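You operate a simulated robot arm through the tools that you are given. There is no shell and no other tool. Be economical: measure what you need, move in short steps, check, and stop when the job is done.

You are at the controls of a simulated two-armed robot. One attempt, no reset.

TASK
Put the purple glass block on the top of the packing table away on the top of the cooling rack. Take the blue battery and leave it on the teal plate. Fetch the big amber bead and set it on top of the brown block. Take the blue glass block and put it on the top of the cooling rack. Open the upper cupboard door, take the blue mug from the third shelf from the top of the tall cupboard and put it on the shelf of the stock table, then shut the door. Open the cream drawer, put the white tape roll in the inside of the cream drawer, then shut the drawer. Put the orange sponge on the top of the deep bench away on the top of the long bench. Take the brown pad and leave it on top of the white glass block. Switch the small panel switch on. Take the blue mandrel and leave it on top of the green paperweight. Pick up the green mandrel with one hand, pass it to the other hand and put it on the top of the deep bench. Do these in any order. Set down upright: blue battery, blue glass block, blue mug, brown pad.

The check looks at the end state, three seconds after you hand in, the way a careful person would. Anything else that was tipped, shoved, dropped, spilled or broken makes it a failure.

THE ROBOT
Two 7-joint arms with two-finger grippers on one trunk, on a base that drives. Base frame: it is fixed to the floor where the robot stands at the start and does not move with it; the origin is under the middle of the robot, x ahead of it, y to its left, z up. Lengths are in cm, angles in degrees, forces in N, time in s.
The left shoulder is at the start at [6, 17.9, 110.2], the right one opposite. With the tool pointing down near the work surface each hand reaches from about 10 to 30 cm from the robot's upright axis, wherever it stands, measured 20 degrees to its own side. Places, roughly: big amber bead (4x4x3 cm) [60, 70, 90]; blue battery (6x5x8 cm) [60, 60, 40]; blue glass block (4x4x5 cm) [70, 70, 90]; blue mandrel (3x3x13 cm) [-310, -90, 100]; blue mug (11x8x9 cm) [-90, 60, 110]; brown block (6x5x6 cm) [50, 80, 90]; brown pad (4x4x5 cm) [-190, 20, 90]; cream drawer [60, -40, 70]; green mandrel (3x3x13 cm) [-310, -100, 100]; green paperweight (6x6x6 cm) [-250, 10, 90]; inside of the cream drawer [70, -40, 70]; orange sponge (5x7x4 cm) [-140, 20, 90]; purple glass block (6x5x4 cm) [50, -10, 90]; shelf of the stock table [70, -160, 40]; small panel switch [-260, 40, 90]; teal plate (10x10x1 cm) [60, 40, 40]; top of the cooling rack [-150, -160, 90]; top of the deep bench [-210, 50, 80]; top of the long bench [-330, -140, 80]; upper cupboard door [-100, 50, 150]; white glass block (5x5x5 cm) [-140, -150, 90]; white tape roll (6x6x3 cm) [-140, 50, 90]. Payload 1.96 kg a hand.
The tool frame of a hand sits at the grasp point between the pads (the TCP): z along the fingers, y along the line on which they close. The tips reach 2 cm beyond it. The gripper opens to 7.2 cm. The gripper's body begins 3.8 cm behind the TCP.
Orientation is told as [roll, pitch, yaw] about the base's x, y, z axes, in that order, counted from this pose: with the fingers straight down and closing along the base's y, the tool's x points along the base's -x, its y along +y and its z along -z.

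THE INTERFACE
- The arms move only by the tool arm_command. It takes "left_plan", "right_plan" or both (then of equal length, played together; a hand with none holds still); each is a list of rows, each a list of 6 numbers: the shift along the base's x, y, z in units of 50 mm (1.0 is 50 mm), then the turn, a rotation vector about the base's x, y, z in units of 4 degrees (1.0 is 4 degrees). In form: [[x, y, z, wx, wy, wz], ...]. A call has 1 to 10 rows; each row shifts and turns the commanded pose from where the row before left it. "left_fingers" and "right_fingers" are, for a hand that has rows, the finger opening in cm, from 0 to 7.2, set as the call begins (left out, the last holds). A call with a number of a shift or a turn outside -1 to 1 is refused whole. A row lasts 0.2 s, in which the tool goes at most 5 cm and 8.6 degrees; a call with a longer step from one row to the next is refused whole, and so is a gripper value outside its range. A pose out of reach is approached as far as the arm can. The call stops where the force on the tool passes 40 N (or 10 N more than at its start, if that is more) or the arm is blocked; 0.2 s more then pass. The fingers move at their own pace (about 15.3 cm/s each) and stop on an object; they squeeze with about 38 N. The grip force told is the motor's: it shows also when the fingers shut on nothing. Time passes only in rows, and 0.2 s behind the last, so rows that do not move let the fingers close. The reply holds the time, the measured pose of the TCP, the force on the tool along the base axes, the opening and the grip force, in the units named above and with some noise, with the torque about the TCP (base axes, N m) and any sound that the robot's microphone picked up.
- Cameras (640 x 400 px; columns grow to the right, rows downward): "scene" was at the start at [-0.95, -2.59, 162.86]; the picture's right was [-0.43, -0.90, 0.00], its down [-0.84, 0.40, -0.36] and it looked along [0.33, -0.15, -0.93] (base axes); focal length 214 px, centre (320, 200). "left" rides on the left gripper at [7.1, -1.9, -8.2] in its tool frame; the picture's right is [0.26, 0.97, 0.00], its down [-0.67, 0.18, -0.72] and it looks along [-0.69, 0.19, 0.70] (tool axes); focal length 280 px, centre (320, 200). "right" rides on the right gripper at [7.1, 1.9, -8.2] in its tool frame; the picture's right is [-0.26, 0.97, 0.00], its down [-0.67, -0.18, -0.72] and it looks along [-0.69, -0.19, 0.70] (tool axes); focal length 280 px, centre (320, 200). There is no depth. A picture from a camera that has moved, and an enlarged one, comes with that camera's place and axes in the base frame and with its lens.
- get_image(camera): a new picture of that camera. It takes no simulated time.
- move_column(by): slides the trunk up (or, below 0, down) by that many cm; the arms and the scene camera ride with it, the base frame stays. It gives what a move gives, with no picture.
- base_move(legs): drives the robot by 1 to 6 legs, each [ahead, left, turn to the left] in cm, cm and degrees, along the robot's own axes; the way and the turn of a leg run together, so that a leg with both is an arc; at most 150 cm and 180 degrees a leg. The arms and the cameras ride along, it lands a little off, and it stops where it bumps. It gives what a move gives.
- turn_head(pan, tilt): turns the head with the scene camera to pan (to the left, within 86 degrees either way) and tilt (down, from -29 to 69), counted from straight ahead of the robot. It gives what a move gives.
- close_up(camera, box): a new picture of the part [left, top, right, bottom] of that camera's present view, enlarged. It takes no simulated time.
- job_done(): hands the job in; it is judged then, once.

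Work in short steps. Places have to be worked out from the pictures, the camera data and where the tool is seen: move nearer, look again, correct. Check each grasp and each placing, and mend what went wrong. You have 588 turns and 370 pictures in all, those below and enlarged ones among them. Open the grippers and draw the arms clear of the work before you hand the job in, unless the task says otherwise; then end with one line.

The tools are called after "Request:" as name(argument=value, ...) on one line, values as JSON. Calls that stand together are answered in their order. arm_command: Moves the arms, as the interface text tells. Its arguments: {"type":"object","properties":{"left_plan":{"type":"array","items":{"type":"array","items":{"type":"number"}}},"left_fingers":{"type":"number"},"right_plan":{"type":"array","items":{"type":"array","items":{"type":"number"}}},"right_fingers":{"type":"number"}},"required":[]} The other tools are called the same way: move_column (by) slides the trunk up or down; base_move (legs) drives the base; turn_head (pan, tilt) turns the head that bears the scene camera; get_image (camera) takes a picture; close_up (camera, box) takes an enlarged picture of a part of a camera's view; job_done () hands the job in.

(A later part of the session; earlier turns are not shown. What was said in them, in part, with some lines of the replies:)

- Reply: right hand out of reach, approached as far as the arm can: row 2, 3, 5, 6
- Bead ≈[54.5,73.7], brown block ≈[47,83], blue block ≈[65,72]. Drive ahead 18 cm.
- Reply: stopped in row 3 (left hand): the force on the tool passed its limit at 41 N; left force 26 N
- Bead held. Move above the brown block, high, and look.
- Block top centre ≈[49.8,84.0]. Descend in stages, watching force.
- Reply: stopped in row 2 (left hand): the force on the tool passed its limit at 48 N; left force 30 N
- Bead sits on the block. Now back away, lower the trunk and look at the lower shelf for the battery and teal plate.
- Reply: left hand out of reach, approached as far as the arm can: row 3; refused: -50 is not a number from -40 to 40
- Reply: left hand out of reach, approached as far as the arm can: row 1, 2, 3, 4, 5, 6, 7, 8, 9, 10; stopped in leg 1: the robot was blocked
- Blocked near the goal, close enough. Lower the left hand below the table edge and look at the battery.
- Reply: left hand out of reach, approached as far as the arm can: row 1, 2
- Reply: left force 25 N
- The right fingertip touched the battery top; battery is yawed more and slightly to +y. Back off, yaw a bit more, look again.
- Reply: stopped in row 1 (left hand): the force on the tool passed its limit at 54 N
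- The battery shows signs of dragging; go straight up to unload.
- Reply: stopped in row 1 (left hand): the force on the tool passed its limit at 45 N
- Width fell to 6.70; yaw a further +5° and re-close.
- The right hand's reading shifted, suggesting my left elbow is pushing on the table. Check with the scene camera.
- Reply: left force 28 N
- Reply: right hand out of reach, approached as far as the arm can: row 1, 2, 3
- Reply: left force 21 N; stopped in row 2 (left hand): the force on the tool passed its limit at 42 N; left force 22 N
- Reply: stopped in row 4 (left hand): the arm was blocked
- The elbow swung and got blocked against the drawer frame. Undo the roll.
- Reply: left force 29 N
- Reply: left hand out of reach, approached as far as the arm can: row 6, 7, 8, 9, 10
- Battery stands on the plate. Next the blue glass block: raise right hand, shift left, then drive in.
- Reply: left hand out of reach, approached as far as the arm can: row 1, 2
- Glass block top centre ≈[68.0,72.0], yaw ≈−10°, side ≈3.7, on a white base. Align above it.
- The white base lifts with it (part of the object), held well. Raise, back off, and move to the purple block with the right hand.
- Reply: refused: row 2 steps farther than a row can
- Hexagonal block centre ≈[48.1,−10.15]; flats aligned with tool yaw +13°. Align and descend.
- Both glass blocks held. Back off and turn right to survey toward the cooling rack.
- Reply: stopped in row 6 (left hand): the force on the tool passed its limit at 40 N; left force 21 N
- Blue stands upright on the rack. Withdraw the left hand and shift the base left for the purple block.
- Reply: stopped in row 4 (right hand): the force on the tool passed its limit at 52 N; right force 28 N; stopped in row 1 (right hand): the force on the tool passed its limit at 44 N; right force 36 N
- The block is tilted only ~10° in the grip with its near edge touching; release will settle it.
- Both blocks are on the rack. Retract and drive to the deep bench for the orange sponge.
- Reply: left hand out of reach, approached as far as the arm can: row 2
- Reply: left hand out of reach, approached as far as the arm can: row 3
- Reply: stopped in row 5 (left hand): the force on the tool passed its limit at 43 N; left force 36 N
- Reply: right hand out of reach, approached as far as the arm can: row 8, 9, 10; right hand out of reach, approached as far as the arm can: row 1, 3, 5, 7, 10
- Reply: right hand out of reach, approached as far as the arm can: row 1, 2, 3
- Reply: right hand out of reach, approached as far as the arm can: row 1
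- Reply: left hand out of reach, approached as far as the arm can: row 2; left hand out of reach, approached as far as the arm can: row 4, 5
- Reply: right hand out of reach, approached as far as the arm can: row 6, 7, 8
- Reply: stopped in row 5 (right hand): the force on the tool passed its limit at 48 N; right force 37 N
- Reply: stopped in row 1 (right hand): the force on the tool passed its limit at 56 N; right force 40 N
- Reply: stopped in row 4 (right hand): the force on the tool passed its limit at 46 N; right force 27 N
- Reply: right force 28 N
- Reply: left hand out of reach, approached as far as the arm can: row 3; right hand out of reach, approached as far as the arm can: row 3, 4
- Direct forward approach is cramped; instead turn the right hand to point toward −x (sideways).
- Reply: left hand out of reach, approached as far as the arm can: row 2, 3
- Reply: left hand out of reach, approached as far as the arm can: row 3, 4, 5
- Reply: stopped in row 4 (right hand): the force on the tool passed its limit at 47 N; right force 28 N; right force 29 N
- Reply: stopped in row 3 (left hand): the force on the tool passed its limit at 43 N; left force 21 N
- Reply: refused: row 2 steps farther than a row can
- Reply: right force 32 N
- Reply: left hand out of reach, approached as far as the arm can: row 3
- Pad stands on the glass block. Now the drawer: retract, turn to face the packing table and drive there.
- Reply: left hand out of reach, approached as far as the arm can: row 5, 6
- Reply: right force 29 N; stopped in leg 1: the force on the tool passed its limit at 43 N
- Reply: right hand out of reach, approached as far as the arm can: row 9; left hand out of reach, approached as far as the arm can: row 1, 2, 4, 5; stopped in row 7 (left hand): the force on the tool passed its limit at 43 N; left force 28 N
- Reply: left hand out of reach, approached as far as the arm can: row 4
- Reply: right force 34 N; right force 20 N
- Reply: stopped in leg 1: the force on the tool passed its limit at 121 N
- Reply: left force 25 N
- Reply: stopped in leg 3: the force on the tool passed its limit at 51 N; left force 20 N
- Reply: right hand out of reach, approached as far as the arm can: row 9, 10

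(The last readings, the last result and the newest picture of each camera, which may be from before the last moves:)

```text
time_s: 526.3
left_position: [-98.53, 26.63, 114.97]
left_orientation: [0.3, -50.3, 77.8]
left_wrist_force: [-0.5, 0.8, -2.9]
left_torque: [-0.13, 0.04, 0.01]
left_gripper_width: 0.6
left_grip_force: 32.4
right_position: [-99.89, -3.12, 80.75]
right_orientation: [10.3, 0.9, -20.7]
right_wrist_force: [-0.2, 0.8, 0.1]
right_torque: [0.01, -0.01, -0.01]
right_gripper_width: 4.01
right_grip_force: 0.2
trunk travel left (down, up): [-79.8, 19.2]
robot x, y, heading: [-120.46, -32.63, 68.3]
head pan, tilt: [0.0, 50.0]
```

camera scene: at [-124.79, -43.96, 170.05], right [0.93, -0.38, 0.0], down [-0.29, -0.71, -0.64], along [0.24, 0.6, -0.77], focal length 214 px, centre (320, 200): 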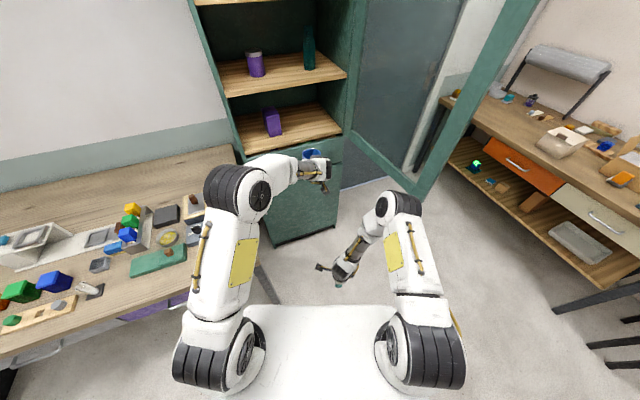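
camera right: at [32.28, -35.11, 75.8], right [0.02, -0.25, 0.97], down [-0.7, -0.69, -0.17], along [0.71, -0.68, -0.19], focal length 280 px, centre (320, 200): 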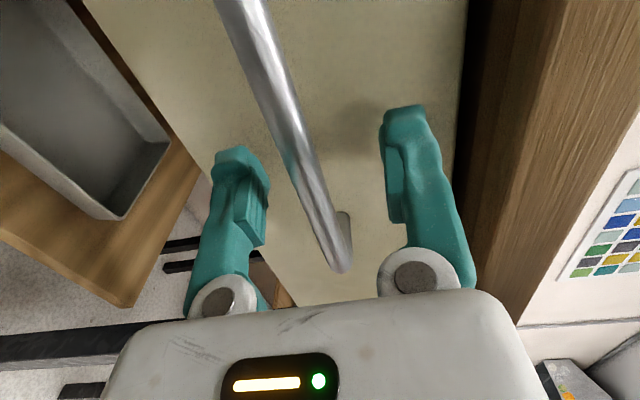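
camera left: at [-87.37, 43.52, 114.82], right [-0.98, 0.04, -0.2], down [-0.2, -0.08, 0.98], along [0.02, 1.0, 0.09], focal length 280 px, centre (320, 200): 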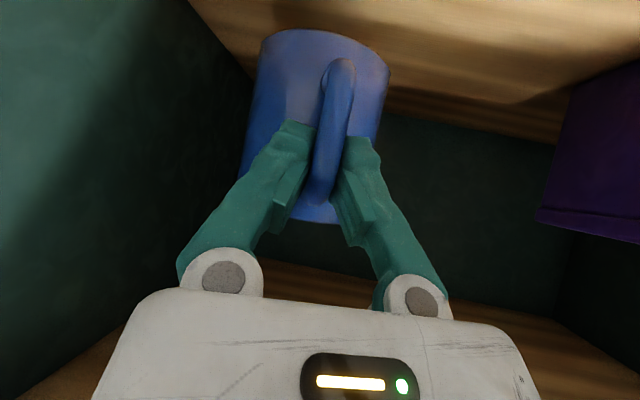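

Back away clear of the door, turn to face +x and drive to the stock table.

Request:
base_move(legs=[[-26, 0, 0], [0, 0, -68], [78, 0, 0], [0, -105, 0]])

Request:
turn_head(pan=0, tilt=35)

Request:
get_image(camera="scene")

Request:
get_image(camera="left")

```text
time_s: 539.9
left_position: [10.9, -158.79, 115.04]
left_orientation: [0.3, -50.3, 9.5]
left_wrist_force: [0.1, -0.2, -2.8]
left_torque: [-0.04, 0.16, 0.04]
left_gripper_width: 0.56
left_grip_force: 31.7
right_position: [-17.19, -168.61, 80.65]
right_orientation: [10.3, 0.9, -88.8]
right_wrist_force: [-0.1, -0.3, -0.9]
right_torque: [0.0, -0.03, 0.01]
right_gripper_width: 4.01
right_grip_force: 0.1
trunk travel left (down, up): [-79.8, 19.2]
robot x, y, heading: [-51.89, -160.73, -0.2]
head pan, tilt: [0.0, 50.0]
```

```text
time_s: 540.7
left_position: [10.97, -158.75, 114.95]
left_orientation: [0.3, -50.3, 9.6]
left_wrist_force: [0.9, 1.0, -2.4]
left_torque: [-0.03, 0.18, -0.01]
left_gripper_width: 0.6
left_grip_force: 32.3
right_position: [-17.25, -168.63, 80.52]
right_orientation: [10.2, 0.9, -88.8]
right_wrist_force: [0.4, -0.4, -0.4]
right_torque: [-0.02, 0.02, -0.01]
right_gripper_width: 3.97
right_grip_force: 0.1
trunk travel left (down, up): [-79.8, 19.2]
robot x, y, heading: [-51.8, -160.49, -0.1]
head pan, tilt: [0.0, 35.0]
```

```text
77 pictures are left
camera scene: at [-48.87, -160.89, 172.22], right [-0.01, -1.0, 0.0], down [-0.57, 0.0, -0.82], along [0.82, 0.0, -0.57], focal length 214 px, centre (320, 200)
```

scene: 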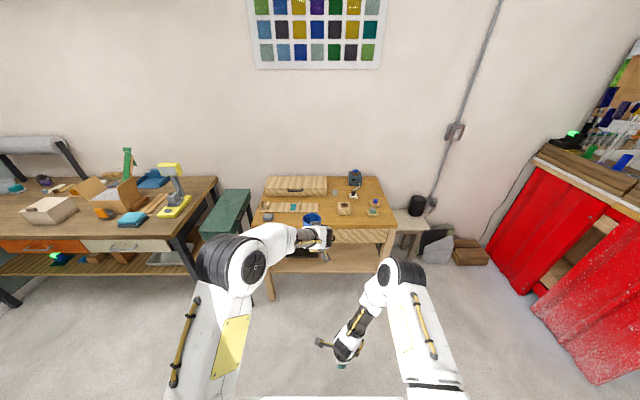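

```text
76 pictures are left
camera left: at [0.63, -162.55, 114.8], right [-0.33, 0.92, -0.2], down [-0.15, 0.16, 0.98], along [0.93, 0.35, 0.09], focal length 280 px, centre (320, 200)
```

left: 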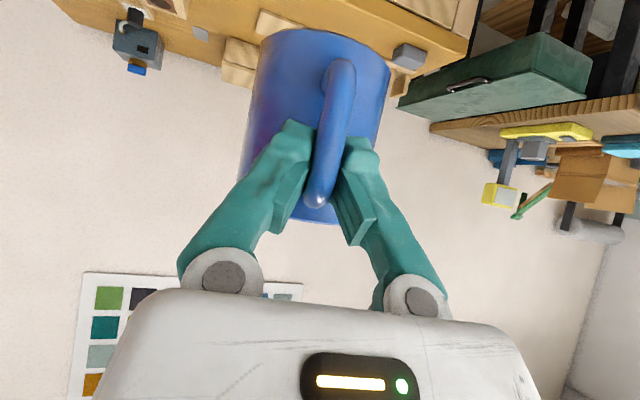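

Mug steady. Raise the right hand, lower the trunk by 68 cm in two steps, and look at the shelf.

Request:
arm_command(right_plan=[[0, 0, 0.8, 0, 0, 0], [0, 0, 0.8, 0, 0, 0], [0, 0, 0.8, 0, 0, 0], [0, 0, 0.8, 0, 0, 0], [0, 0, 0.8, 0, 0, 0]])

Request:
move_column(by=-35)

Request:
move_column(by=-27)

Request:
turn_head(pan=0, tilt=20)

Request:
get_image(camera="scene")

Request:
get_image(camera="left")

```text
time_s: 541.9
left_position: [10.83, -159.05, 115.04]
left_orientation: [0.4, -50.3, 9.4]
left_wrist_force: [-0.9, -0.6, -1.9]
left_torque: [-0.03, 0.16, 0.0]
left_gripper_width: 0.6
left_grip_force: 31.8
right_position: [-17.11, -168.91, 100.53]
right_orientation: [10.4, 1.0, -88.9]
right_wrist_force: [-0.9, -0.8, 1.2]
right_torque: [-0.02, -0.03, -0.04]
right_gripper_width: 3.98
right_grip_force: 0.1
trunk travel left (down, up): [-79.8, 19.2]
robot x, y, heading: [-51.64, -160.68, -0.3]
head pan, tilt: [0.0, 35.0]
```

```text
time_s: 545.3
left_position: [10.98, -158.8, 79.98]
left_orientation: [0.3, -50.3, 9.6]
left_wrist_force: [0.3, -0.3, -3.4]
left_torque: [-0.04, 0.18, -0.02]
left_gripper_width: 0.58
left_grip_force: 31.7
right_position: [-16.97, -168.69, 65.5]
right_orientation: [10.2, 0.9, -88.8]
right_wrist_force: [0.0, 0.9, 0.0]
right_torque: [0.03, 0.0, -0.01]
right_gripper_width: 3.98
right_grip_force: 0.1
trunk travel left (down, up): [-44.8, 54.2]
robot x, y, heading: [-51.7, -160.74, -0.7]
head pan, tilt: [0.0, 35.0]
```

```text
time_s: 548.0
left_position: [10.85, -158.81, 53.14]
left_orientation: [0.3, -50.2, 9.4]
left_wrist_force: [0.2, 0.3, -2.6]
left_torque: [-0.04, 0.16, -0.01]
left_gripper_width: 0.6
left_grip_force: 31.7
right_position: [-17.16, -168.75, 38.38]
right_orientation: [10.4, 0.9, -89.0]
right_wrist_force: [0.1, 0.6, -0.1]
right_torque: [-0.02, 0.01, -0.02]
right_gripper_width: 3.98
right_grip_force: 0.1
trunk travel left (down, up): [-17.8, 81.2]
robot x, y, heading: [-51.54, -160.39, -0.5]
head pan, tilt: [0.0, 35.0]
```

```text
time_s: 548.8
left_position: [10.89, -158.85, 52.96]
left_orientation: [0.3, -50.3, 9.5]
left_wrist_force: [0.0, 0.0, -2.8]
left_torque: [-0.04, 0.15, 0.0]
left_gripper_width: 0.61
left_grip_force: 31.5
right_position: [-16.99, -168.76, 38.51]
right_orientation: [10.3, 0.9, -88.9]
right_wrist_force: [-0.3, -0.4, -0.4]
right_torque: [-0.03, 0.0, -0.01]
right_gripper_width: 4.01
right_grip_force: 0.0
trunk travel left (down, up): [-17.8, 81.2]
robot x, y, heading: [-51.79, -160.8, -0.3]
head pan, tilt: [0.0, 20.0]
```

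```text
75 pictures are left
camera scene: at [-48.39, -160.88, 112.6], right [-0.01, -1.0, 0.0], down [-0.34, 0.0, -0.94], along [0.94, -0.01, -0.34], focal length 214 px, centre (320, 200)
```

scene: 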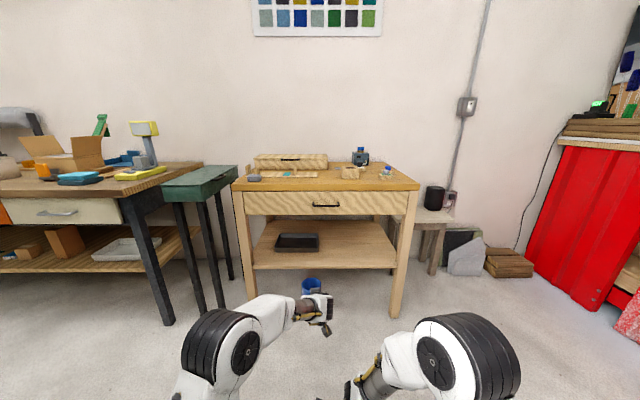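

```text
74 pictures are left
camera left: at [0.6, -162.54, 52.8], right [-0.33, 0.92, -0.2], down [-0.15, 0.16, 0.98], along [0.93, 0.35, 0.09], focal length 280 px, centre (320, 200)
```

left: 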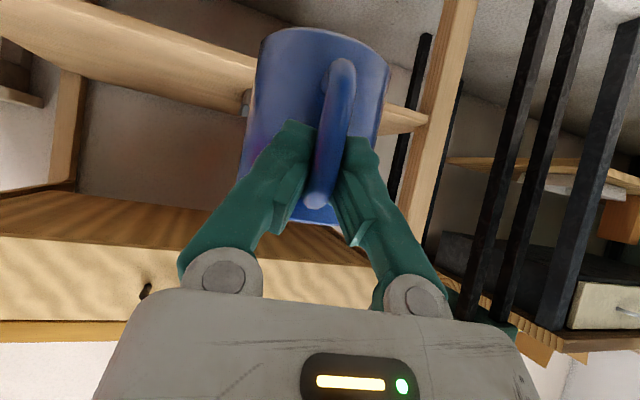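

Shelf at z≈41, front x≈50; free space right of the black tray (y≈−178). Shift right 20 cm, then move in.

Request:
base_move(legs=[[0, -20, 0], [32, 0, 0]])

Request:
get_image(camera="scene")

Request:
get_image(camera="left")

```text
time_s: 552.2
left_position: [42.44, -179.46, 52.96]
left_orientation: [0.3, -50.2, 9.6]
left_wrist_force: [-0.2, -0.2, -3.0]
left_torque: [-0.02, 0.13, 0.02]
left_gripper_width: 0.6
left_grip_force: 31.1
right_position: [14.44, -189.44, 38.45]
right_orientation: [10.4, 0.9, -88.9]
right_wrist_force: [-0.5, -0.4, -0.3]
right_torque: [0.01, 0.0, 0.02]
right_gripper_width: 4.01
right_grip_force: 0.2
trunk travel left (down, up): [-17.8, 81.2]
robot x, y, heading: [-20.49, -181.5, -0.2]
head pan, tilt: [0.0, 20.0]
```

```text
73 pictures are left
camera scene: at [-16.82, -181.58, 112.61], right [0.0, -1.0, 0.0], down [-0.34, 0.0, -0.94], along [0.94, 0.0, -0.34], focal length 214 px, centre (320, 200)
```

scene: 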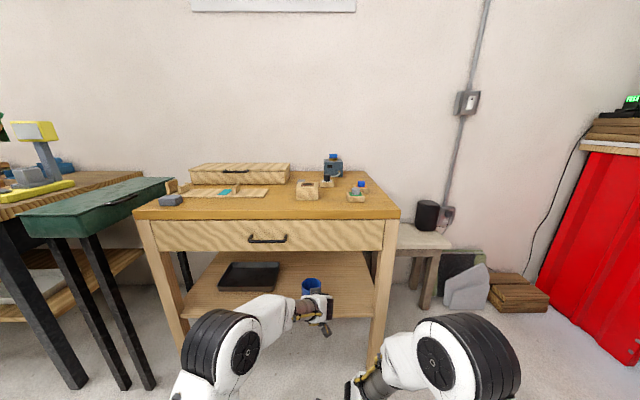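

```text
72 pictures are left
camera left: at [32.17, -183.2, 52.8], right [-0.33, 0.92, -0.2], down [-0.15, 0.16, 0.98], along [0.93, 0.35, 0.09], focal length 280 px, centre (320, 200)
```

left: 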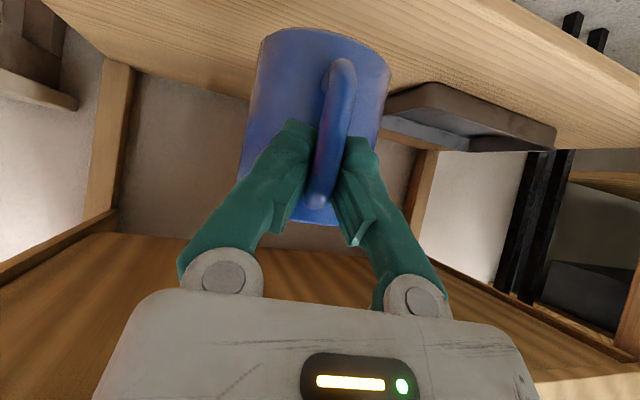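

Request:
base_move(legs=[[10, 0, 0]])

Request:
arm_command(left_plan=[[0, 0, -0.3, 0, 0, 0], [0, 0, -0.3, 0, 0, 0], [0, 0, -0.1, 0, 0, 0], [0, 0, 0, 0, 0, 0]])

Request:
get_image(camera="left")

Request:
close_up(camera="scene", box=[200, 240, 400, 380])

```text
time_s: 553.3
left_position: [52.46, -179.47, 52.97]
left_orientation: [0.3, -50.3, 9.7]
left_wrist_force: [-0.5, -0.3, -2.4]
left_torque: [-0.04, 0.13, 0.0]
left_gripper_width: 0.58
left_grip_force: 31.4
right_position: [24.41, -189.39, 38.47]
right_orientation: [10.3, 0.9, -88.8]
right_wrist_force: [-0.1, 0.2, 0.2]
right_torque: [0.0, -0.01, 0.01]
right_gripper_width: 4.01
right_grip_force: 0.1
trunk travel left (down, up): [-17.8, 81.2]
robot x, y, heading: [-10.37, -181.58, -0.2]
head pan, tilt: [0.0, 20.0]
```

```text
time_s: 554.3
left_position: [52.39, -179.41, 49.42]
left_orientation: [0.3, -50.3, 9.5]
left_wrist_force: [-0.3, 1.1, -3.3]
left_torque: [-0.04, 0.14, 0.03]
left_gripper_width: 0.62
left_grip_force: 30.8
right_position: [24.23, -189.54, 38.49]
right_orientation: [10.2, 1.0, -88.8]
right_wrist_force: [-0.1, 0.1, -0.5]
right_torque: [0.0, -0.01, -0.01]
right_gripper_width: 4.02
right_grip_force: 0.0
trunk travel left (down, up): [-17.8, 81.2]
robot x, y, heading: [-10.54, -181.43, -0.4]
head pan, tilt: [0.0, 20.0]
```

```text
71 pictures are left
camera left: at [42.16, -183.15, 49.26], right [-0.33, 0.92, -0.2], down [-0.15, 0.16, 0.98], along [0.93, 0.35, 0.09], focal length 280 px, centre (320, 200)
```

left: 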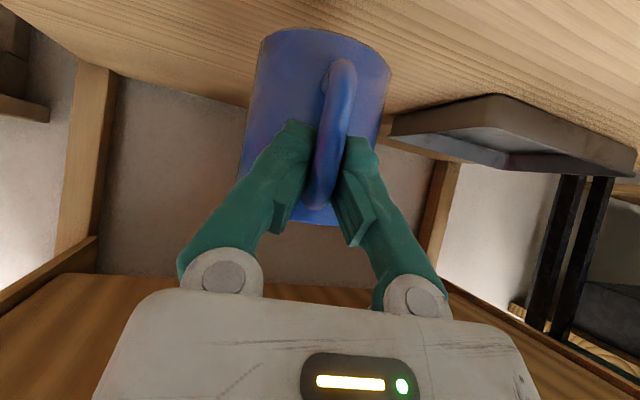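

```text
2.86 times, centred on (300, 310) of scene
camera zoom: at [-6.91, -181.62, 112.61], right [0.0, -1.0, 0.0], down [-0.34, 0.0, -0.94], along [0.94, 0.0, -0.34], focal length 613 px, centre (377, -114)
```

zoom: 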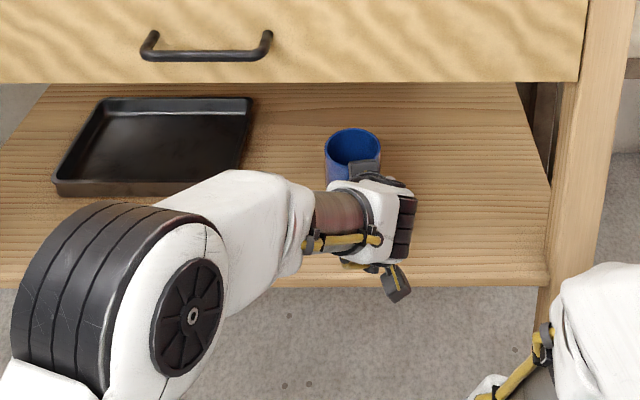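

Request:
arm_command(left_plan=[[0, 0, -0.1, 0, 0, 0], [0, 0, -0.08, 0, 0, 0], [0, 0, -0.08, 0, 0, 0], [0, 0, -0.08, 0, 0, 0], [0, 0, -0.06, 0, 0, 0], [0, 0, 0, 0, 0, 0]])

```text
time_s: 555.7
left_position: [52.26, -179.52, 47.58]
left_orientation: [0.4, -50.3, 9.6]
left_wrist_force: [-0.1, 0.0, -3.1]
left_torque: [-0.03, 0.17, -0.02]
left_gripper_width: 0.6
left_grip_force: 31.8
right_position: [24.42, -189.5, 38.49]
right_orientation: [10.3, 1.0, -88.9]
right_wrist_force: [0.7, 0.1, 0.3]
right_torque: [-0.01, 0.0, 0.0]
right_gripper_width: 4.0
right_grip_force: 0.1
trunk travel left (down, up): [-17.8, 81.2]
robot x, y, heading: [-10.08, -181.73, -0.2]
head pan, tilt: [0.0, 20.0]
```

Request:
arm_command(left_plan=[[0, 0, -0.1, 0, 0, 0], [0, 0, -0.08, 0, 0, 0], [0, 0, -0.06, 0, 0, 0], [0, 0, 0, 0, 0, 0]])

Request:
get_image(camera="left")

```text
time_s: 556.7
left_position: [52.36, -179.41, 46.3]
left_orientation: [0.3, -50.3, 9.5]
left_wrist_force: [-0.4, 0.1, -3.0]
left_torque: [-0.04, 0.13, -0.04]
left_gripper_width: 0.59
left_grip_force: 31.3
right_position: [24.37, -189.39, 38.5]
right_orientation: [10.2, 0.9, -88.8]
right_wrist_force: [0.2, 0.5, -0.2]
right_torque: [0.0, -0.02, 0.0]
right_gripper_width: 4.01
right_grip_force: 0.1
trunk travel left (down, up): [-17.8, 81.2]
robot x, y, heading: [-10.42, -181.22, -0.1]
head pan, tilt: [0.0, 20.0]
```

```text
69 pictures are left
camera left: at [42.12, -183.23, 46.13], right [-0.33, 0.92, -0.2], down [-0.15, 0.16, 0.98], along [0.93, 0.35, 0.09], focal length 280 px, centre (320, 200)
```

left: 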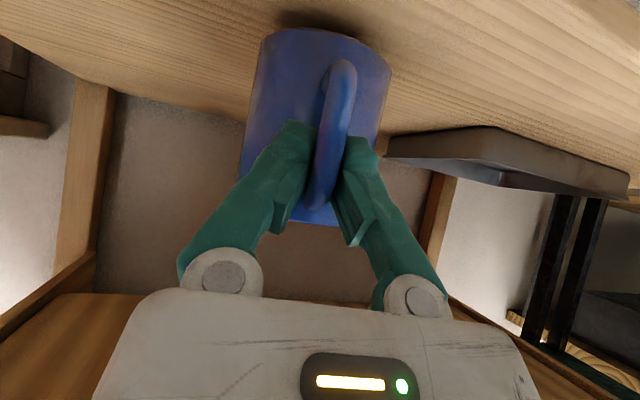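

Request:
arm_command(left_plan=[[0, 0, -0.08, 0, 0, 0], [0, 0, -0.06, 0, 0, 0], [0, 0, -0.06, 0, 0, 0], [0, 0, -0.06, 0, 0, 0], [0, 0, 0, 0, 0, 0]])

Request:
get_image(camera="left")

```text
time_s: 557.9
left_position: [52.26, -179.56, 44.93]
left_orientation: [0.4, -50.3, 9.6]
left_wrist_force: [0.2, 0.1, -2.7]
left_torque: [-0.04, 0.18, -0.01]
left_gripper_width: 0.61
left_grip_force: 30.9
right_position: [24.43, -189.4, 38.38]
right_orientation: [10.3, 0.9, -88.8]
right_wrist_force: [0.0, -0.1, 0.0]
right_torque: [0.05, 0.02, 0.02]
right_gripper_width: 3.99
right_grip_force: 0.0
trunk travel left (down, up): [-17.8, 81.2]
robot x, y, heading: [-10.22, -181.39, -0.5]
head pan, tilt: [0.0, 20.0]
```

```text
68 pictures are left
camera left: at [42.07, -183.26, 44.79], right [-0.33, 0.92, -0.2], down [-0.15, 0.16, 0.98], along [0.93, 0.35, 0.09], focal length 280 px, centre (320, 200)
```

left: 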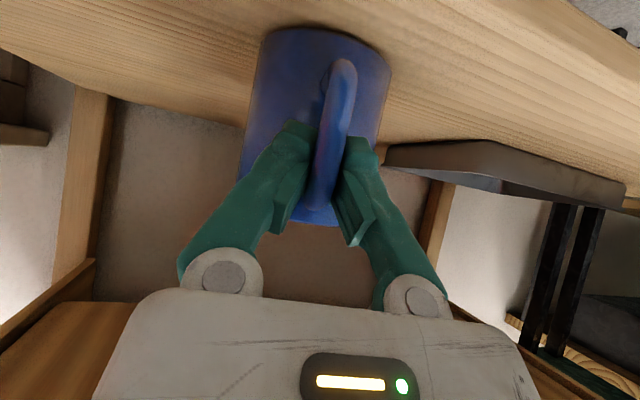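

Request:
arm_command(left_plan=[[0, 0, -0.06, 0, 0, 0], [0, 0, -0.06, 0, 0, 0], [0, 0, -0.06, 0, 0, 0], [0, 0, -0.06, 0, 0, 0], [0, 0, 0, 0, 0, 0]])

```text
time_s: 559.1
left_position: [52.39, -179.57, 43.69]
left_orientation: [0.3, -50.3, 9.6]
left_wrist_force: [0.5, -1.0, -0.1]
left_torque: [-0.04, -0.02, 0.0]
left_gripper_width: 0.0
left_grip_force: 28.9
right_position: [24.37, -189.46, 38.46]
right_orientation: [10.4, 0.9, -88.8]
right_wrist_force: [-0.1, -0.4, -0.1]
right_torque: [0.02, 0.0, -0.02]
right_gripper_width: 4.02
right_grip_force: 0.0
trunk travel left (down, up): [-17.8, 81.2]
robot x, y, heading: [-10.46, -181.36, 0.1]
head pan, tilt: [0.0, 20.0]
```

The weight has come off: the mug rests on the shelf. Check.

Request:
get_image(camera="left")

Request:
close_up(camera="scene", box=[260, 260, 360, 330])

```text
67 pictures are left
camera left: at [42.09, -183.18, 43.59], right [-0.33, 0.92, -0.2], down [-0.15, 0.16, 0.98], along [0.93, 0.35, 0.09], focal length 280 px, centre (320, 200)
```

left: 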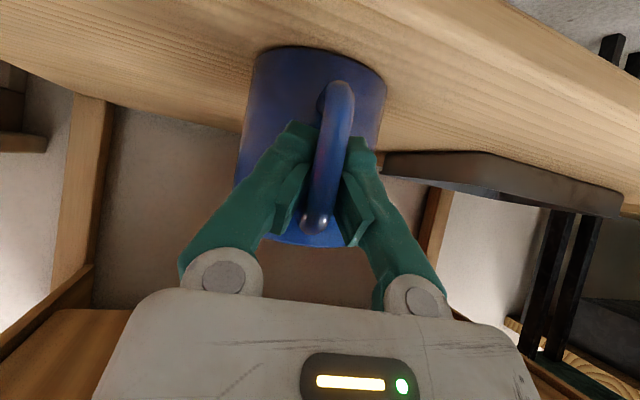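

```text
5.71 times, centred on (310, 295) of scene
camera zoom: at [-6.94, -181.62, 112.61], right [0.0, -1.0, 0.0], down [-0.34, 0.0, -0.94], along [0.94, 0.0, -0.34], focal length 1226 px, centre (377, -343)
```

zoom: 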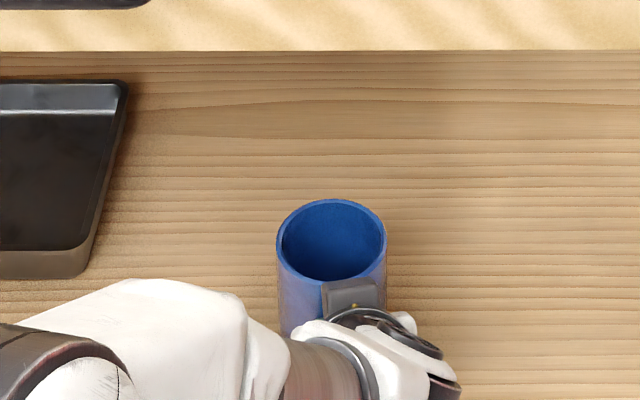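

Mug stands upright. Open and withdraw along the tool axis.

Request:
arm_command(left_plan=[[0, 0, 0, 0, 0, 0], [0, 0, 0, 0, 0, 0], [-0.15, -0.025, 0.13, 0, 0, 0], [-0.3, -0.05, 0.25, 0, 0, 0], [-0.45, -0.075, 0.38, 0, 0, 0], [-0.45, -0.075, 0.38, 0, 0, 0]], left_fingers=4.2)

Request:
get_image(camera="left")

Request:
base_move(legs=[[-40, 0, 0]])

Request:
get_image(camera="scene")

```text
time_s: 560.5
left_position: [45.73, -180.53, 49.44]
left_orientation: [0.3, -50.4, 9.6]
left_wrist_force: [-0.2, -0.5, -1.1]
left_torque: [-0.03, 0.04, -0.01]
left_gripper_width: 4.21
left_grip_force: 0.1
right_position: [24.44, -189.49, 38.48]
right_orientation: [10.2, 0.9, -88.8]
right_wrist_force: [0.7, 0.4, -0.2]
right_torque: [0.0, 0.02, -0.03]
right_gripper_width: 3.98
right_grip_force: 0.1
trunk travel left (down, up): [-17.8, 81.2]
robot x, y, heading: [-10.18, -181.34, -0.0]
head pan, tilt: [0.0, 20.0]
```

```text
65 pictures are left
camera left: at [35.4, -184.3, 49.2], right [-0.33, 0.92, -0.2], down [-0.15, 0.16, 0.98], along [0.93, 0.35, 0.09], focal length 280 px, centre (320, 200)
```

left: 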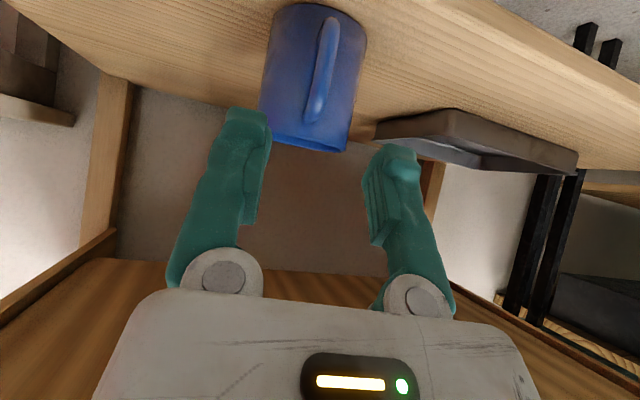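

```text
time_s: 563.0
left_position: [6.32, -180.5, 49.39]
left_orientation: [0.3, -50.4, 9.4]
left_wrist_force: [-1.1, -0.7, 0.4]
left_torque: [0.01, 0.0, -0.05]
left_gripper_width: 4.2
left_grip_force: 0.0
right_position: [-15.01, -189.36, 38.48]
right_orientation: [10.3, 0.8, -89.0]
right_wrist_force: [0.2, -0.3, -0.7]
right_torque: [0.0, -0.01, 0.02]
right_gripper_width: 3.97
right_grip_force: 0.0
trunk travel left (down, up): [-17.8, 81.2]
robot x, y, heading: [-49.86, -180.97, -0.2]
head pan, tilt: [0.0, 20.0]
```

```text
64 pictures are left
camera scene: at [-46.39, -181.41, 112.61], right [-0.01, -1.0, 0.0], down [-0.34, 0.0, -0.94], along [0.94, -0.01, -0.34], focal length 214 px, centre (320, 200)
```

scene: 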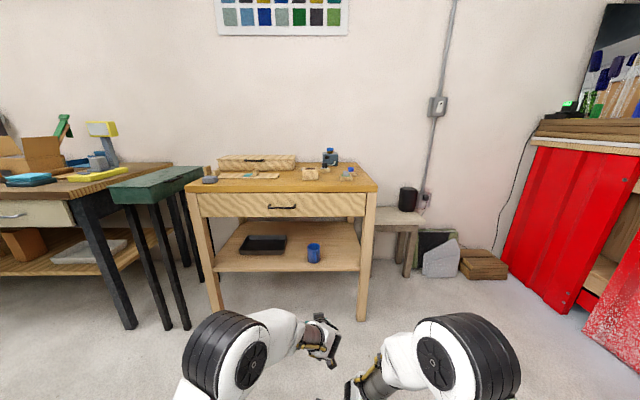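

Mug is in place. Now shut the cupboard door: raise the trunk so the left fist meets the door's bottom rail (z≈101).

Request:
move_column(by=40)

Request:
move_column(by=13)

Request:
arm_command(left_plan=[[0, 0.5, 0, 0, 0, -0.8], [0, 0.5, 0, 0, 0, -0.8], [0, 0.6, 0, 0, 0, -0.8], [0, 0.6, 0, 0, 0, 0], [0, 0.6, 0, 0, 0, 0]], left_fingers=0)

Request:
base_move(legs=[[0, 110, 0], [0, 0, 90]])

Request:
turn_head(pan=20, tilt=25)

Request:
get_image(camera="scene")

```text
time_s: 566.8
left_position: [6.27, -180.66, 89.32]
left_orientation: [0.3, -50.4, 9.4]
left_wrist_force: [0.5, -0.1, 0.3]
left_torque: [0.01, 0.01, -0.03]
left_gripper_width: 4.18
left_grip_force: 0.1
right_position: [-15.1, -189.37, 78.43]
right_orientation: [10.3, 0.9, -89.0]
right_wrist_force: [-0.7, -0.1, 0.6]
right_torque: [-0.01, 0.03, 0.01]
right_gripper_width: 4.02
right_grip_force: 0.1
trunk travel left (down, up): [-57.8, 41.2]
robot x, y, heading: [-49.89, -181.18, -0.5]
head pan, tilt: [0.0, 20.0]
```

```text
time_s: 568.4
left_position: [6.29, -180.54, 102.31]
left_orientation: [0.3, -50.3, 9.4]
left_wrist_force: [-0.8, 0.1, -0.6]
left_torque: [0.03, -0.03, -0.02]
left_gripper_width: 4.21
left_grip_force: 0.1
right_position: [-15.05, -189.33, 91.48]
right_orientation: [10.3, 1.0, -88.9]
right_wrist_force: [0.4, 0.9, 0.2]
right_torque: [0.05, -0.01, 0.02]
right_gripper_width: 3.99
right_grip_force: 0.1
trunk travel left (down, up): [-70.8, 28.2]
robot x, y, heading: [-49.71, -181.2, -0.5]
head pan, tilt: [0.0, 20.0]
```

```text
time_s: 569.6
left_position: [6.29, -166.45, 102.27]
left_orientation: [0.2, -50.3, -0.1]
left_wrist_force: [0.0, 0.1, -0.6]
left_torque: [0.01, 0.01, -0.03]
left_gripper_width: 0.0
left_grip_force: 29.3
right_position: [-15.09, -189.38, 91.49]
right_orientation: [10.3, 0.9, -88.9]
right_wrist_force: [-0.5, 0.0, 0.3]
right_torque: [-0.01, 0.03, 0.01]
right_gripper_width: 4.0
right_grip_force: 0.1
trunk travel left (down, up): [-70.8, 28.2]
robot x, y, heading: [-49.51, -181.19, -0.5]
head pan, tilt: [0.0, 20.0]
```

```text
time_s: 579.0
left_position: [-65.49, -16.42, 102.22]
left_orientation: [0.3, -50.4, 90.3]
left_wrist_force: [0.1, 0.0, -0.2]
left_torque: [0.0, -0.05, 0.0]
left_gripper_width: 0.01
left_grip_force: 29.6
right_position: [-42.41, -37.44, 91.41]
right_orientation: [10.4, 0.9, 1.3]
right_wrist_force: [-0.3, 0.7, -0.1]
right_torque: [0.02, -0.02, 0.0]
right_gripper_width: 4.0
right_grip_force: 0.0
trunk travel left (down, up): [-70.8, 28.2]
robot x, y, heading: [-50.29, -72.17, 90.1]
head pan, tilt: [0.0, 20.0]
```

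```text
time_s: 579.8
left_position: [-65.38, -16.29, 102.33]
left_orientation: [0.3, -50.4, 90.3]
left_wrist_force: [0.4, 0.1, -0.1]
left_torque: [0.02, 0.0, 0.02]
left_gripper_width: 0.0
left_grip_force: 28.7
right_position: [-42.45, -37.35, 91.52]
right_orientation: [10.3, 1.0, 1.5]
right_wrist_force: [-0.1, 0.6, 0.0]
right_torque: [-0.01, 0.03, 0.0]
right_gripper_width: 4.02
right_grip_force: 0.0
trunk travel left (down, up): [-70.8, 28.2]
robot x, y, heading: [-50.05, -72.12, 89.9]
head pan, tilt: [20.0, 25.0]
```

```text
63 pictures are left
camera scene: at [-53.47, -69.69, 164.8], right [0.94, 0.34, 0.0], down [0.14, -0.4, -0.91], along [-0.31, 0.85, -0.42], focal length 214 px, centre (320, 200)
```

scene: 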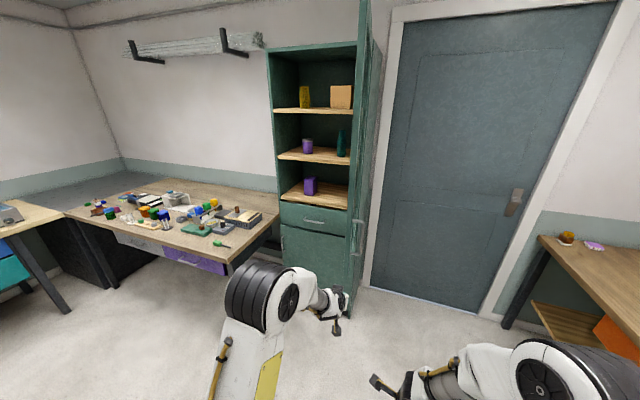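

Request:
close_up(camera="scene", box=[270, 180, 430, 340])

```text
2.50 times, centred on (350, 260) of scene
camera zoom: at [-53.47, -69.69, 164.8], right [0.94, 0.34, 0.0], down [0.14, -0.4, -0.91], along [-0.31, 0.85, -0.42], focal length 536 px, centre (245, 50)
```

zoom: 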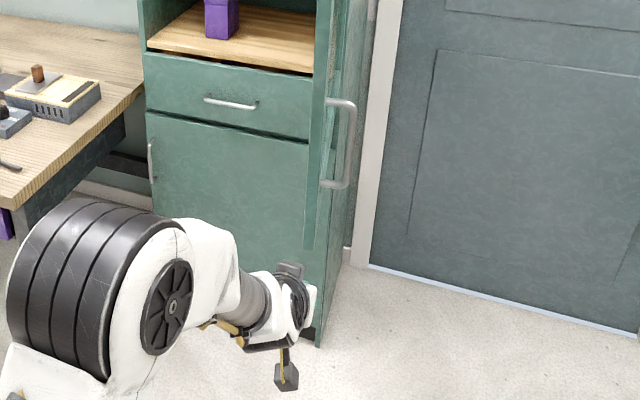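

Door free edge ≈[-66,−4] (≈96° open). Move the fist to its front (+x) side.

Request:
base_move(legs=[[0, -11, 0], [18, 0, 0]])

Request:
base_move(legs=[[0, 12, 0], [0.2, 8, 0]])

Request:
get_image(camera="scene")

```text
time_s: 582.1
left_position: [-54.08, 1.8, 102.2]
left_orientation: [0.3, -50.4, 89.9]
left_wrist_force: [0.2, -0.1, 0.6]
left_torque: [-0.04, -0.01, 0.04]
left_gripper_width: 0.01
left_grip_force: 29.5
right_position: [-31.34, -19.42, 91.49]
right_orientation: [10.2, 0.9, 1.2]
right_wrist_force: [0.5, 0.1, -0.1]
right_torque: [0.0, 0.03, -0.01]
right_gripper_width: 4.03
right_grip_force: 0.1
trunk travel left (down, up): [-70.8, 28.2]
robot x, y, heading: [-39.0, -53.98, 89.9]
head pan, tilt: [20.0, 25.0]
```

```text
time_s: 583.8
left_position: [-67.98, 1.57, 102.05]
left_orientation: [0.1, -49.8, 89.6]
left_wrist_force: [-0.6, -0.3, 0.0]
left_torque: [-0.01, -0.02, -0.03]
left_gripper_width: 0.0
left_grip_force: 29.8
right_position: [-45.3, -19.36, 91.51]
right_orientation: [10.3, 0.6, 1.0]
right_wrist_force: [-0.2, 0.4, -0.2]
right_torque: [-0.01, -0.01, -0.02]
right_gripper_width: 4.01
right_grip_force: 0.1
trunk travel left (down, up): [-70.8, 28.2]
robot x, y, heading: [-53.66, -53.77, 89.9]
head pan, tilt: [20.0, 25.0]
stopped in leg 2: the force on the tool passed its limit at 44 N (the readings are from after the stop); the commanded pose is now the measured one
```

```text
61 pictures are left
camera scene: at [-56.92, -51.53, 164.81], right [0.94, 0.34, 0.0], down [0.14, -0.4, -0.91], along [-0.3, 0.85, -0.42], focal length 214 px, centre (320, 200)
```

scene: 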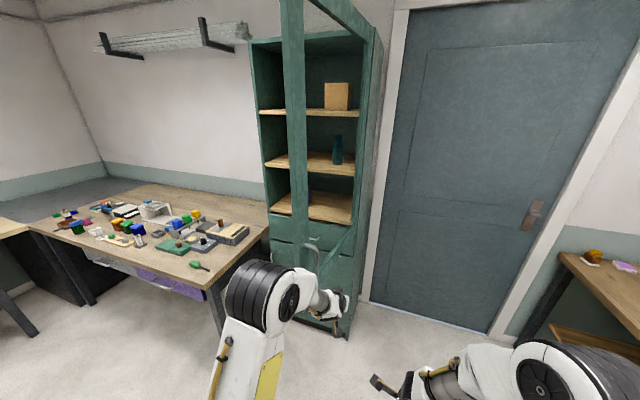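

The door is closing. Continue the sweep.

Request:
base_move(legs=[[0.2, 8, 0], [1.5, 7.8, 0], [2.8, 7.6, 0]])

Request:
get_image(camera="scene")

```text
time_s: 586.1
left_position: [-91.5, 6.29, 101.83]
left_orientation: [0.1, -49.7, 89.7]
left_wrist_force: [0.5, 0.7, -0.2]
left_torque: [0.01, 0.01, -0.03]
left_gripper_width: 0.02
left_grip_force: 29.0
right_position: [-68.94, -14.62, 91.42]
right_orientation: [10.3, 0.7, 1.0]
right_wrist_force: [-0.4, 0.3, 0.6]
right_torque: [0.04, -0.01, -0.02]
right_gripper_width: 4.02
right_grip_force: 0.1
trunk travel left (down, up): [-70.8, 28.2]
robot x, y, heading: [-76.81, -48.98, 89.5]
head pan, tilt: [20.0, 25.0]
```

```text
60 pictures are left
camera scene: at [-80.32, -46.76, 164.8], right [0.94, 0.34, 0.0], down [0.14, -0.4, -0.91], along [-0.3, 0.85, -0.42], focal length 214 px, centre (320, 200)
```

scene: 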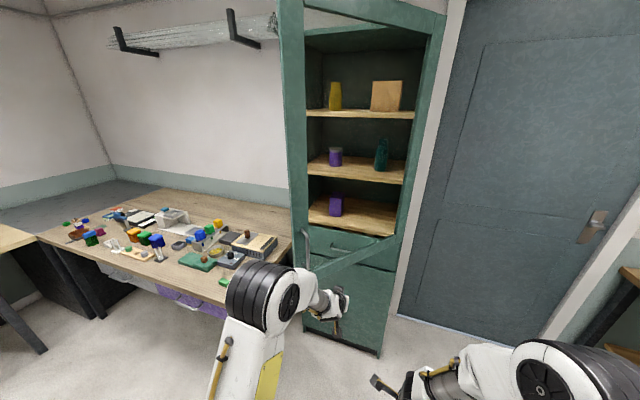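

Request:
base_move(legs=[[4.5, 7, 0], [5, 6.5, 0], [6.3, 5, 0], [7, 4, 0]])

Request:
get_image(camera="scene")

```text
time_s: 589.2
left_position: [-113.75, 29.44, 101.9]
left_orientation: [0.1, -49.7, 89.6]
left_wrist_force: [-0.4, -0.1, -0.4]
left_torque: [-0.03, 0.02, 0.01]
left_gripper_width: 0.0
left_grip_force: 29.5
right_position: [-91.04, 8.57, 91.42]
right_orientation: [10.3, 0.8, 1.0]
right_wrist_force: [-0.3, 1.6, -0.4]
right_torque: [0.02, 0.02, -0.01]
right_gripper_width: 3.99
right_grip_force: 0.1
trunk travel left (down, up): [-70.8, 28.2]
robot x, y, heading: [-98.74, -26.0, 90.0]
head pan, tilt: [20.0, 25.0]
```

```text
59 pictures are left
camera scene: at [-102.42, -23.56, 164.8], right [0.94, 0.34, 0.0], down [0.14, -0.4, -0.91], along [-0.31, 0.85, -0.42], focal length 214 px, centre (320, 200)
```

scene: 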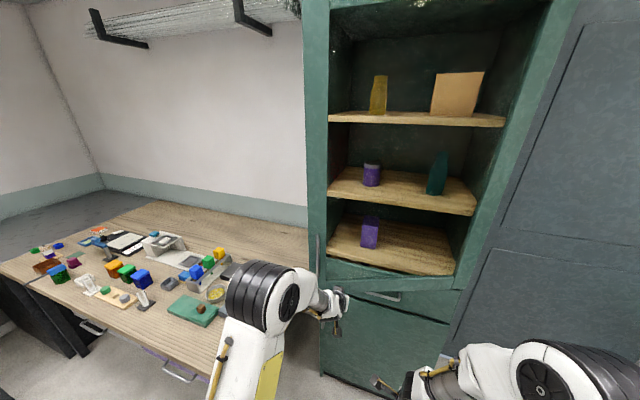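

Nearly shut. Push straight ahead in small legs.

Request:
base_move(legs=[[9, 0, 0]])

Request:
base_move(legs=[[4, 0, 0]])

Request:
base_move(legs=[[4, 0, 0]])

Request:
get_image(camera="scene")

```text
time_s: 590.3
left_position: [-113.78, 38.45, 101.96]
left_orientation: [0.3, -49.7, 89.6]
left_wrist_force: [-0.8, 1.1, -0.1]
left_torque: [-0.02, 0.03, 0.0]
left_gripper_width: 0.0
left_grip_force: 29.8
right_position: [-91.09, 17.47, 91.57]
right_orientation: [10.2, 0.8, 1.1]
right_wrist_force: [0.6, 1.0, 0.0]
right_torque: [0.0, 0.03, -0.02]
right_gripper_width: 4.01
right_grip_force: 0.1
trunk travel left (down, up): [-70.8, 28.2]
robot x, y, heading: [-98.98, -17.06, 89.9]
head pan, tilt: [20.0, 25.0]
```

```text
time_s: 591.2
left_position: [-113.69, 42.12, 102.13]
left_orientation: [0.2, -49.9, 89.7]
left_wrist_force: [-0.3, -0.4, 0.2]
left_torque: [0.0, -0.04, 0.02]
left_gripper_width: 0.0
left_grip_force: 29.6
right_position: [-90.98, 21.22, 91.64]
right_orientation: [10.4, 0.7, 1.1]
right_wrist_force: [0.7, -0.5, 0.2]
right_torque: [0.03, -0.02, 0.02]
right_gripper_width: 3.98
right_grip_force: 0.1
trunk travel left (down, up): [-70.8, 28.2]
robot x, y, heading: [-99.25, -13.42, 90.0]
head pan, tilt: [20.0, 25.0]
```

```text
time_s: 592.1
left_position: [-113.62, 46.2, 102.04]
left_orientation: [0.3, -49.9, 89.7]
left_wrist_force: [-0.5, -0.3, -0.4]
left_torque: [-0.06, 0.01, -0.01]
left_gripper_width: 0.01
left_grip_force: 29.7
right_position: [-91.02, 25.4, 91.52]
right_orientation: [10.3, 0.8, 1.3]
right_wrist_force: [0.8, -0.3, -0.5]
right_torque: [0.02, -0.01, 0.04]
right_gripper_width: 4.01
right_grip_force: 0.1
trunk travel left (down, up): [-70.8, 28.2]
robot x, y, heading: [-99.32, -9.25, 90.0]
head pan, tilt: [20.0, 25.0]
```

```text
58 pictures are left
camera scene: at [-102.29, -7.03, 164.81], right [0.94, 0.34, 0.0], down [0.14, -0.4, -0.91], along [-0.31, 0.85, -0.42], focal length 214 px, centre (320, 200)
```

scene: 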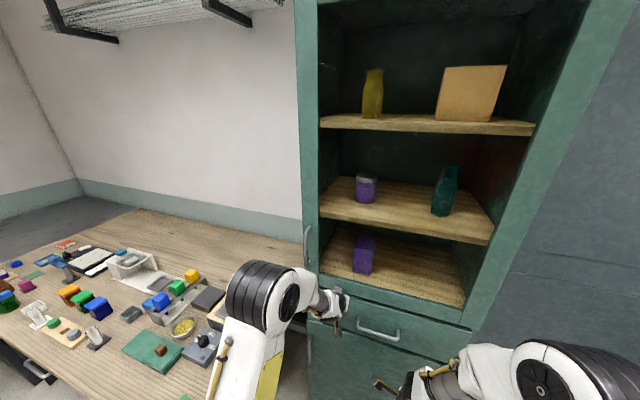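

Request:
base_move(legs=[[2.5, 0, 0]])

Request:
base_move(legs=[[2.5, 0, 0]])

```text
time_s: 592.9
left_position: [-113.59, 47.37, 101.43]
left_orientation: [0.2, -48.8, 89.6]
left_wrist_force: [-1.4, -2.7, -2.0]
left_torque: [-0.03, -0.03, 0.02]
left_gripper_width: 0.0
left_grip_force: 29.5
right_position: [-90.94, 27.06, 91.46]
right_orientation: [10.4, 0.9, 1.2]
right_wrist_force: [0.0, 0.3, -0.4]
right_torque: [0.04, -0.01, 0.02]
right_gripper_width: 3.99
right_grip_force: 0.0
trunk travel left (down, up): [-70.8, 28.2]
robot x, y, heading: [-99.01, -7.66, 89.9]
head pan, tilt: [20.0, 25.0]
stopped in leg 1: the force on the tool passed its limit at 48 N (the readings are from after the stop); the commanded pose is now the measured one
```

```text
time_s: 593.7
left_position: [-113.72, 47.74, 101.41]
left_orientation: [-0.1, -48.2, 89.7]
left_wrist_force: [-2.7, -23.3, 18.0]
left_torque: [-0.08, -0.08, 0.13]
left_gripper_width: 0.6
left_grip_force: 29.8
right_position: [-91.01, 28.03, 91.64]
right_orientation: [10.7, 0.7, 1.5]
right_wrist_force: [0.7, -0.3, -0.2]
right_torque: [-0.02, 0.03, 0.0]
right_gripper_width: 4.02
right_grip_force: 0.0
trunk travel left (down, up): [-70.8, 28.2]
robot x, y, heading: [-99.36, -6.12, 90.0]
head pan, tilt: [20.0, 25.0]
stopped in leg 1: the force on the tool passed its limit at 73 N (the readings are from after the stop); the commanded pose is now the measured one
```

Hard stop: door shut. Back away and verify.

Request:
base_move(legs=[[-45, -5, 0]])

Request:
turn_head(pan=0, tilt=20)

Request:
get_image(camera="scene")

Request:
close_up(camera="scene", box=[240, 80, 420, 330])

```text
time_s: 596.5
left_position: [-108.79, 3.54, 101.03]
left_orientation: [-0.1, -47.9, 90.1]
left_wrist_force: [0.9, -0.4, -0.4]
left_torque: [0.01, -0.01, -0.02]
left_gripper_width: 0.0
left_grip_force: 30.1
right_position: [-86.2, -16.43, 91.44]
right_orientation: [10.3, 0.8, 1.7]
right_wrist_force: [0.2, -0.1, -1.3]
right_torque: [-0.01, -0.03, 0.0]
right_gripper_width: 4.01
right_grip_force: 0.1
trunk travel left (down, up): [-70.8, 28.2]
robot x, y, heading: [-93.84, -50.73, 90.2]
head pan, tilt: [20.0, 25.0]
```

```text
time_s: 597.3
left_position: [-108.89, 3.6, 101.03]
left_orientation: [-0.1, -47.8, 90.0]
left_wrist_force: [0.1, 0.5, -0.1]
left_torque: [0.03, -0.01, 0.02]
left_gripper_width: 0.0
left_grip_force: 29.6
right_position: [-86.03, -16.2, 91.4]
right_orientation: [10.3, 0.8, 1.7]
right_wrist_force: [0.6, -1.2, 0.1]
right_torque: [0.02, -0.03, -0.01]
right_gripper_width: 4.02
right_grip_force: 0.1
trunk travel left (down, up): [-70.8, 28.2]
robot x, y, heading: [-94.21, -50.89, 90.6]
head pan, tilt: [0.0, 20.0]
```

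```text
57 pictures are left
camera scene: at [-94.05, -47.84, 165.61], right [1.0, 0.01, 0.0], down [0.0, -0.34, -0.94], along [-0.01, 0.94, -0.34], focal length 214 px, centre (320, 200)
```

scene: 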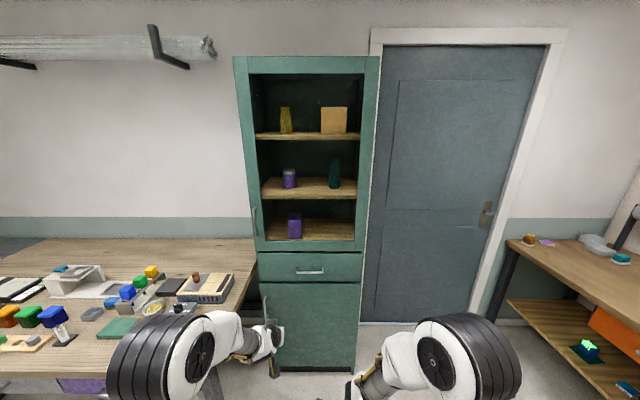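

```text
1.60 times, centred on (330, 205) of scene
camera zoom: at [-94.05, -47.84, 165.61], right [1.0, 0.01, 0.0], down [0.0, -0.34, -0.94], along [-0.01, 0.94, -0.34], focal length 343 px, centre (304, 192)
```

zoom: 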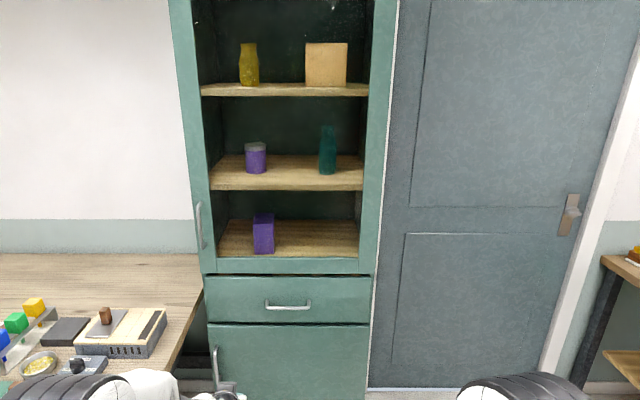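

Door is shut. Before handing in, back off, turn, open the grippers and check the rack and deep bench.

Request:
base_move(legs=[[-15, 0, 0], [0, 0, 90]])

Request:
arm_command(left_plan=[[0, 0, 0.4, 0, 0, 0], [0, 0, 0.4, 0, 0, 0]], right_plan=[[0, 0, 0.4, 0, 0, 0], [0, 0, 0.4, 0, 0, 0]], left_fingers=7.2, right_fingers=7.2)

Request:
turn_head(pan=62, tilt=30)

Request:
close_up(camera="scene", box=[220, 130, 420, 270])

Request:
turn_head(pan=-50, tilt=30)

Request:
get_image(camera="scene")

```text
time_s: 602.5
left_position: [-148.59, -80.32, 100.99]
left_orientation: [-0.2, -47.8, 179.4]
left_wrist_force: [-0.2, -0.1, 0.1]
left_torque: [-0.02, 0.01, 0.0]
left_gripper_width: 0.01
left_grip_force: 29.7
right_position: [-128.53, -57.79, 91.47]
right_orientation: [10.2, 0.7, 91.0]
right_wrist_force: [0.5, -0.5, 0.3]
right_torque: [0.02, 0.0, 0.03]
right_gripper_width: 4.0
right_grip_force: 0.1
trunk travel left (down, up): [-70.8, 28.2]
robot x, y, heading: [-93.99, -66.0, 179.5]
head pan, tilt: [0.0, 20.0]
```

```text
time_s: 603.1
left_position: [-148.47, -80.19, 105.32]
left_orientation: [-0.1, -47.9, 179.5]
left_wrist_force: [0.8, 0.6, 0.4]
left_torque: [-0.02, 0.02, 0.02]
left_gripper_width: 7.18
left_grip_force: 0.1
right_position: [-128.51, -57.62, 95.55]
right_orientation: [10.3, 0.7, 91.0]
right_wrist_force: [-0.1, 0.5, 0.1]
right_torque: [-0.02, 0.0, -0.03]
right_gripper_width: 7.18
right_grip_force: 0.2
trunk travel left (down, up): [-70.8, 28.2]
robot x, y, heading: [-93.7, -65.92, 179.6]
head pan, tilt: [0.0, 20.0]
```

```text
time_s: 604.4
left_position: [-148.54, -80.2, 105.07]
left_orientation: [-0.1, -47.7, 179.5]
left_wrist_force: [0.1, 0.1, 1.0]
left_torque: [-0.02, 0.01, 0.01]
left_gripper_width: 7.19
left_grip_force: 0.0
right_position: [-128.54, -57.59, 95.38]
right_orientation: [10.3, 0.8, 91.0]
right_wrist_force: [-0.3, 0.9, -0.3]
right_torque: [0.02, -0.02, -0.04]
right_gripper_width: 7.2
right_grip_force: 0.1
trunk travel left (down, up): [-70.8, 28.2]
robot x, y, heading: [-93.75, -65.98, 179.8]
head pan, tilt: [62.0, 30.0]
```

```text
2.86 times, centred on (320, 200) of scene
camera zoom: at [-92.25, -74.25, 164.01], right [-0.88, 0.48, 0.0], down [0.24, 0.44, -0.87], along [-0.41, -0.76, -0.5], focal length 613 px, centre (320, 200)
```

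zoom: 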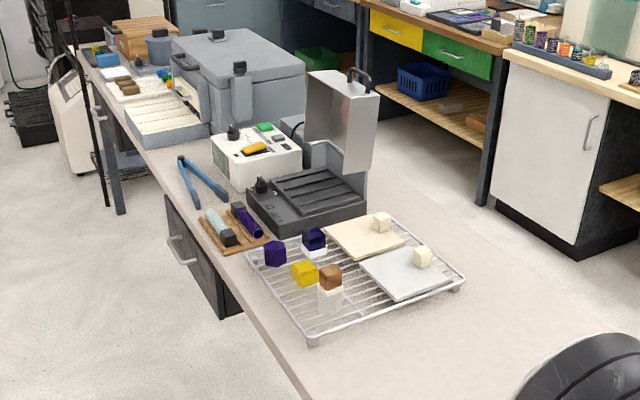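

```text
time_s: 606.3
left_position: [-148.5, -80.13, 105.1]
left_orientation: [-0.1, -47.8, 179.4]
left_wrist_force: [0.7, 0.0, 0.9]
left_torque: [0.01, -0.04, 0.01]
left_gripper_width: 7.21
left_grip_force: 0.1
right_position: [-128.4, -57.74, 95.48]
right_orientation: [10.3, 0.8, 91.0]
right_wrist_force: [0.2, 0.0, 0.1]
right_torque: [-0.02, -0.03, 0.03]
right_gripper_width: 7.19
right_grip_force: 0.1
trunk travel left (down, up): [-70.8, 28.2]
robot x, y, heading: [-94.21, -65.93, 179.6]
head pan, tilt: [-50.0, 30.0]
```

```text
54 pictures are left
camera scene: at [-93.73, -59.34, 164.01], right [0.77, 0.64, 0.0], down [0.32, -0.38, -0.87], along [-0.55, 0.67, -0.5], focal length 214 px, centre (320, 200)
```

scene: 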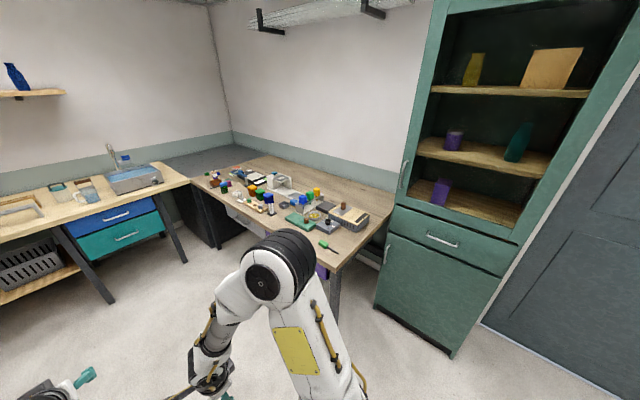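

Rack is as intended. One zoom on the deep bench.

Request:
close_up(camera="scene", box=[190, 150, 350, 260])

```text
3.64 times, centred on (270, 205) of scene
camera zoom: at [-93.73, -59.34, 164.01], right [0.77, 0.64, 0.0], down [0.32, -0.38, -0.87], along [-0.55, 0.67, -0.5], focal length 780 px, centre (502, 182)
```

zoom: 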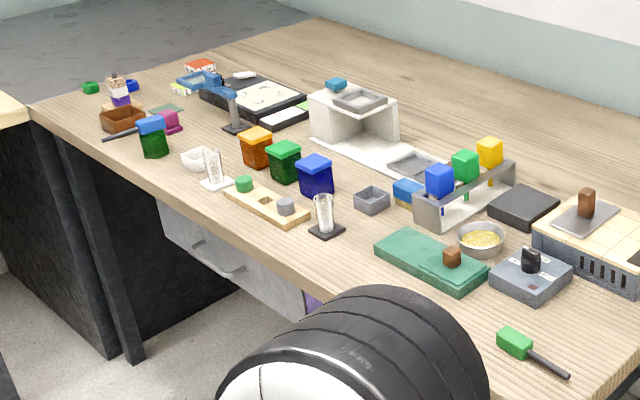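

Everything is in its place, the hands are empty and clear of the work; handing in.

Request:
job_done()

```text
The job is handed in.
```

All eleven jobs are finished and handed in. From the pictures everything is where you asked, with the drawer and the cupboard door shut and the panel switch on, but I haven't seen the result of the check.
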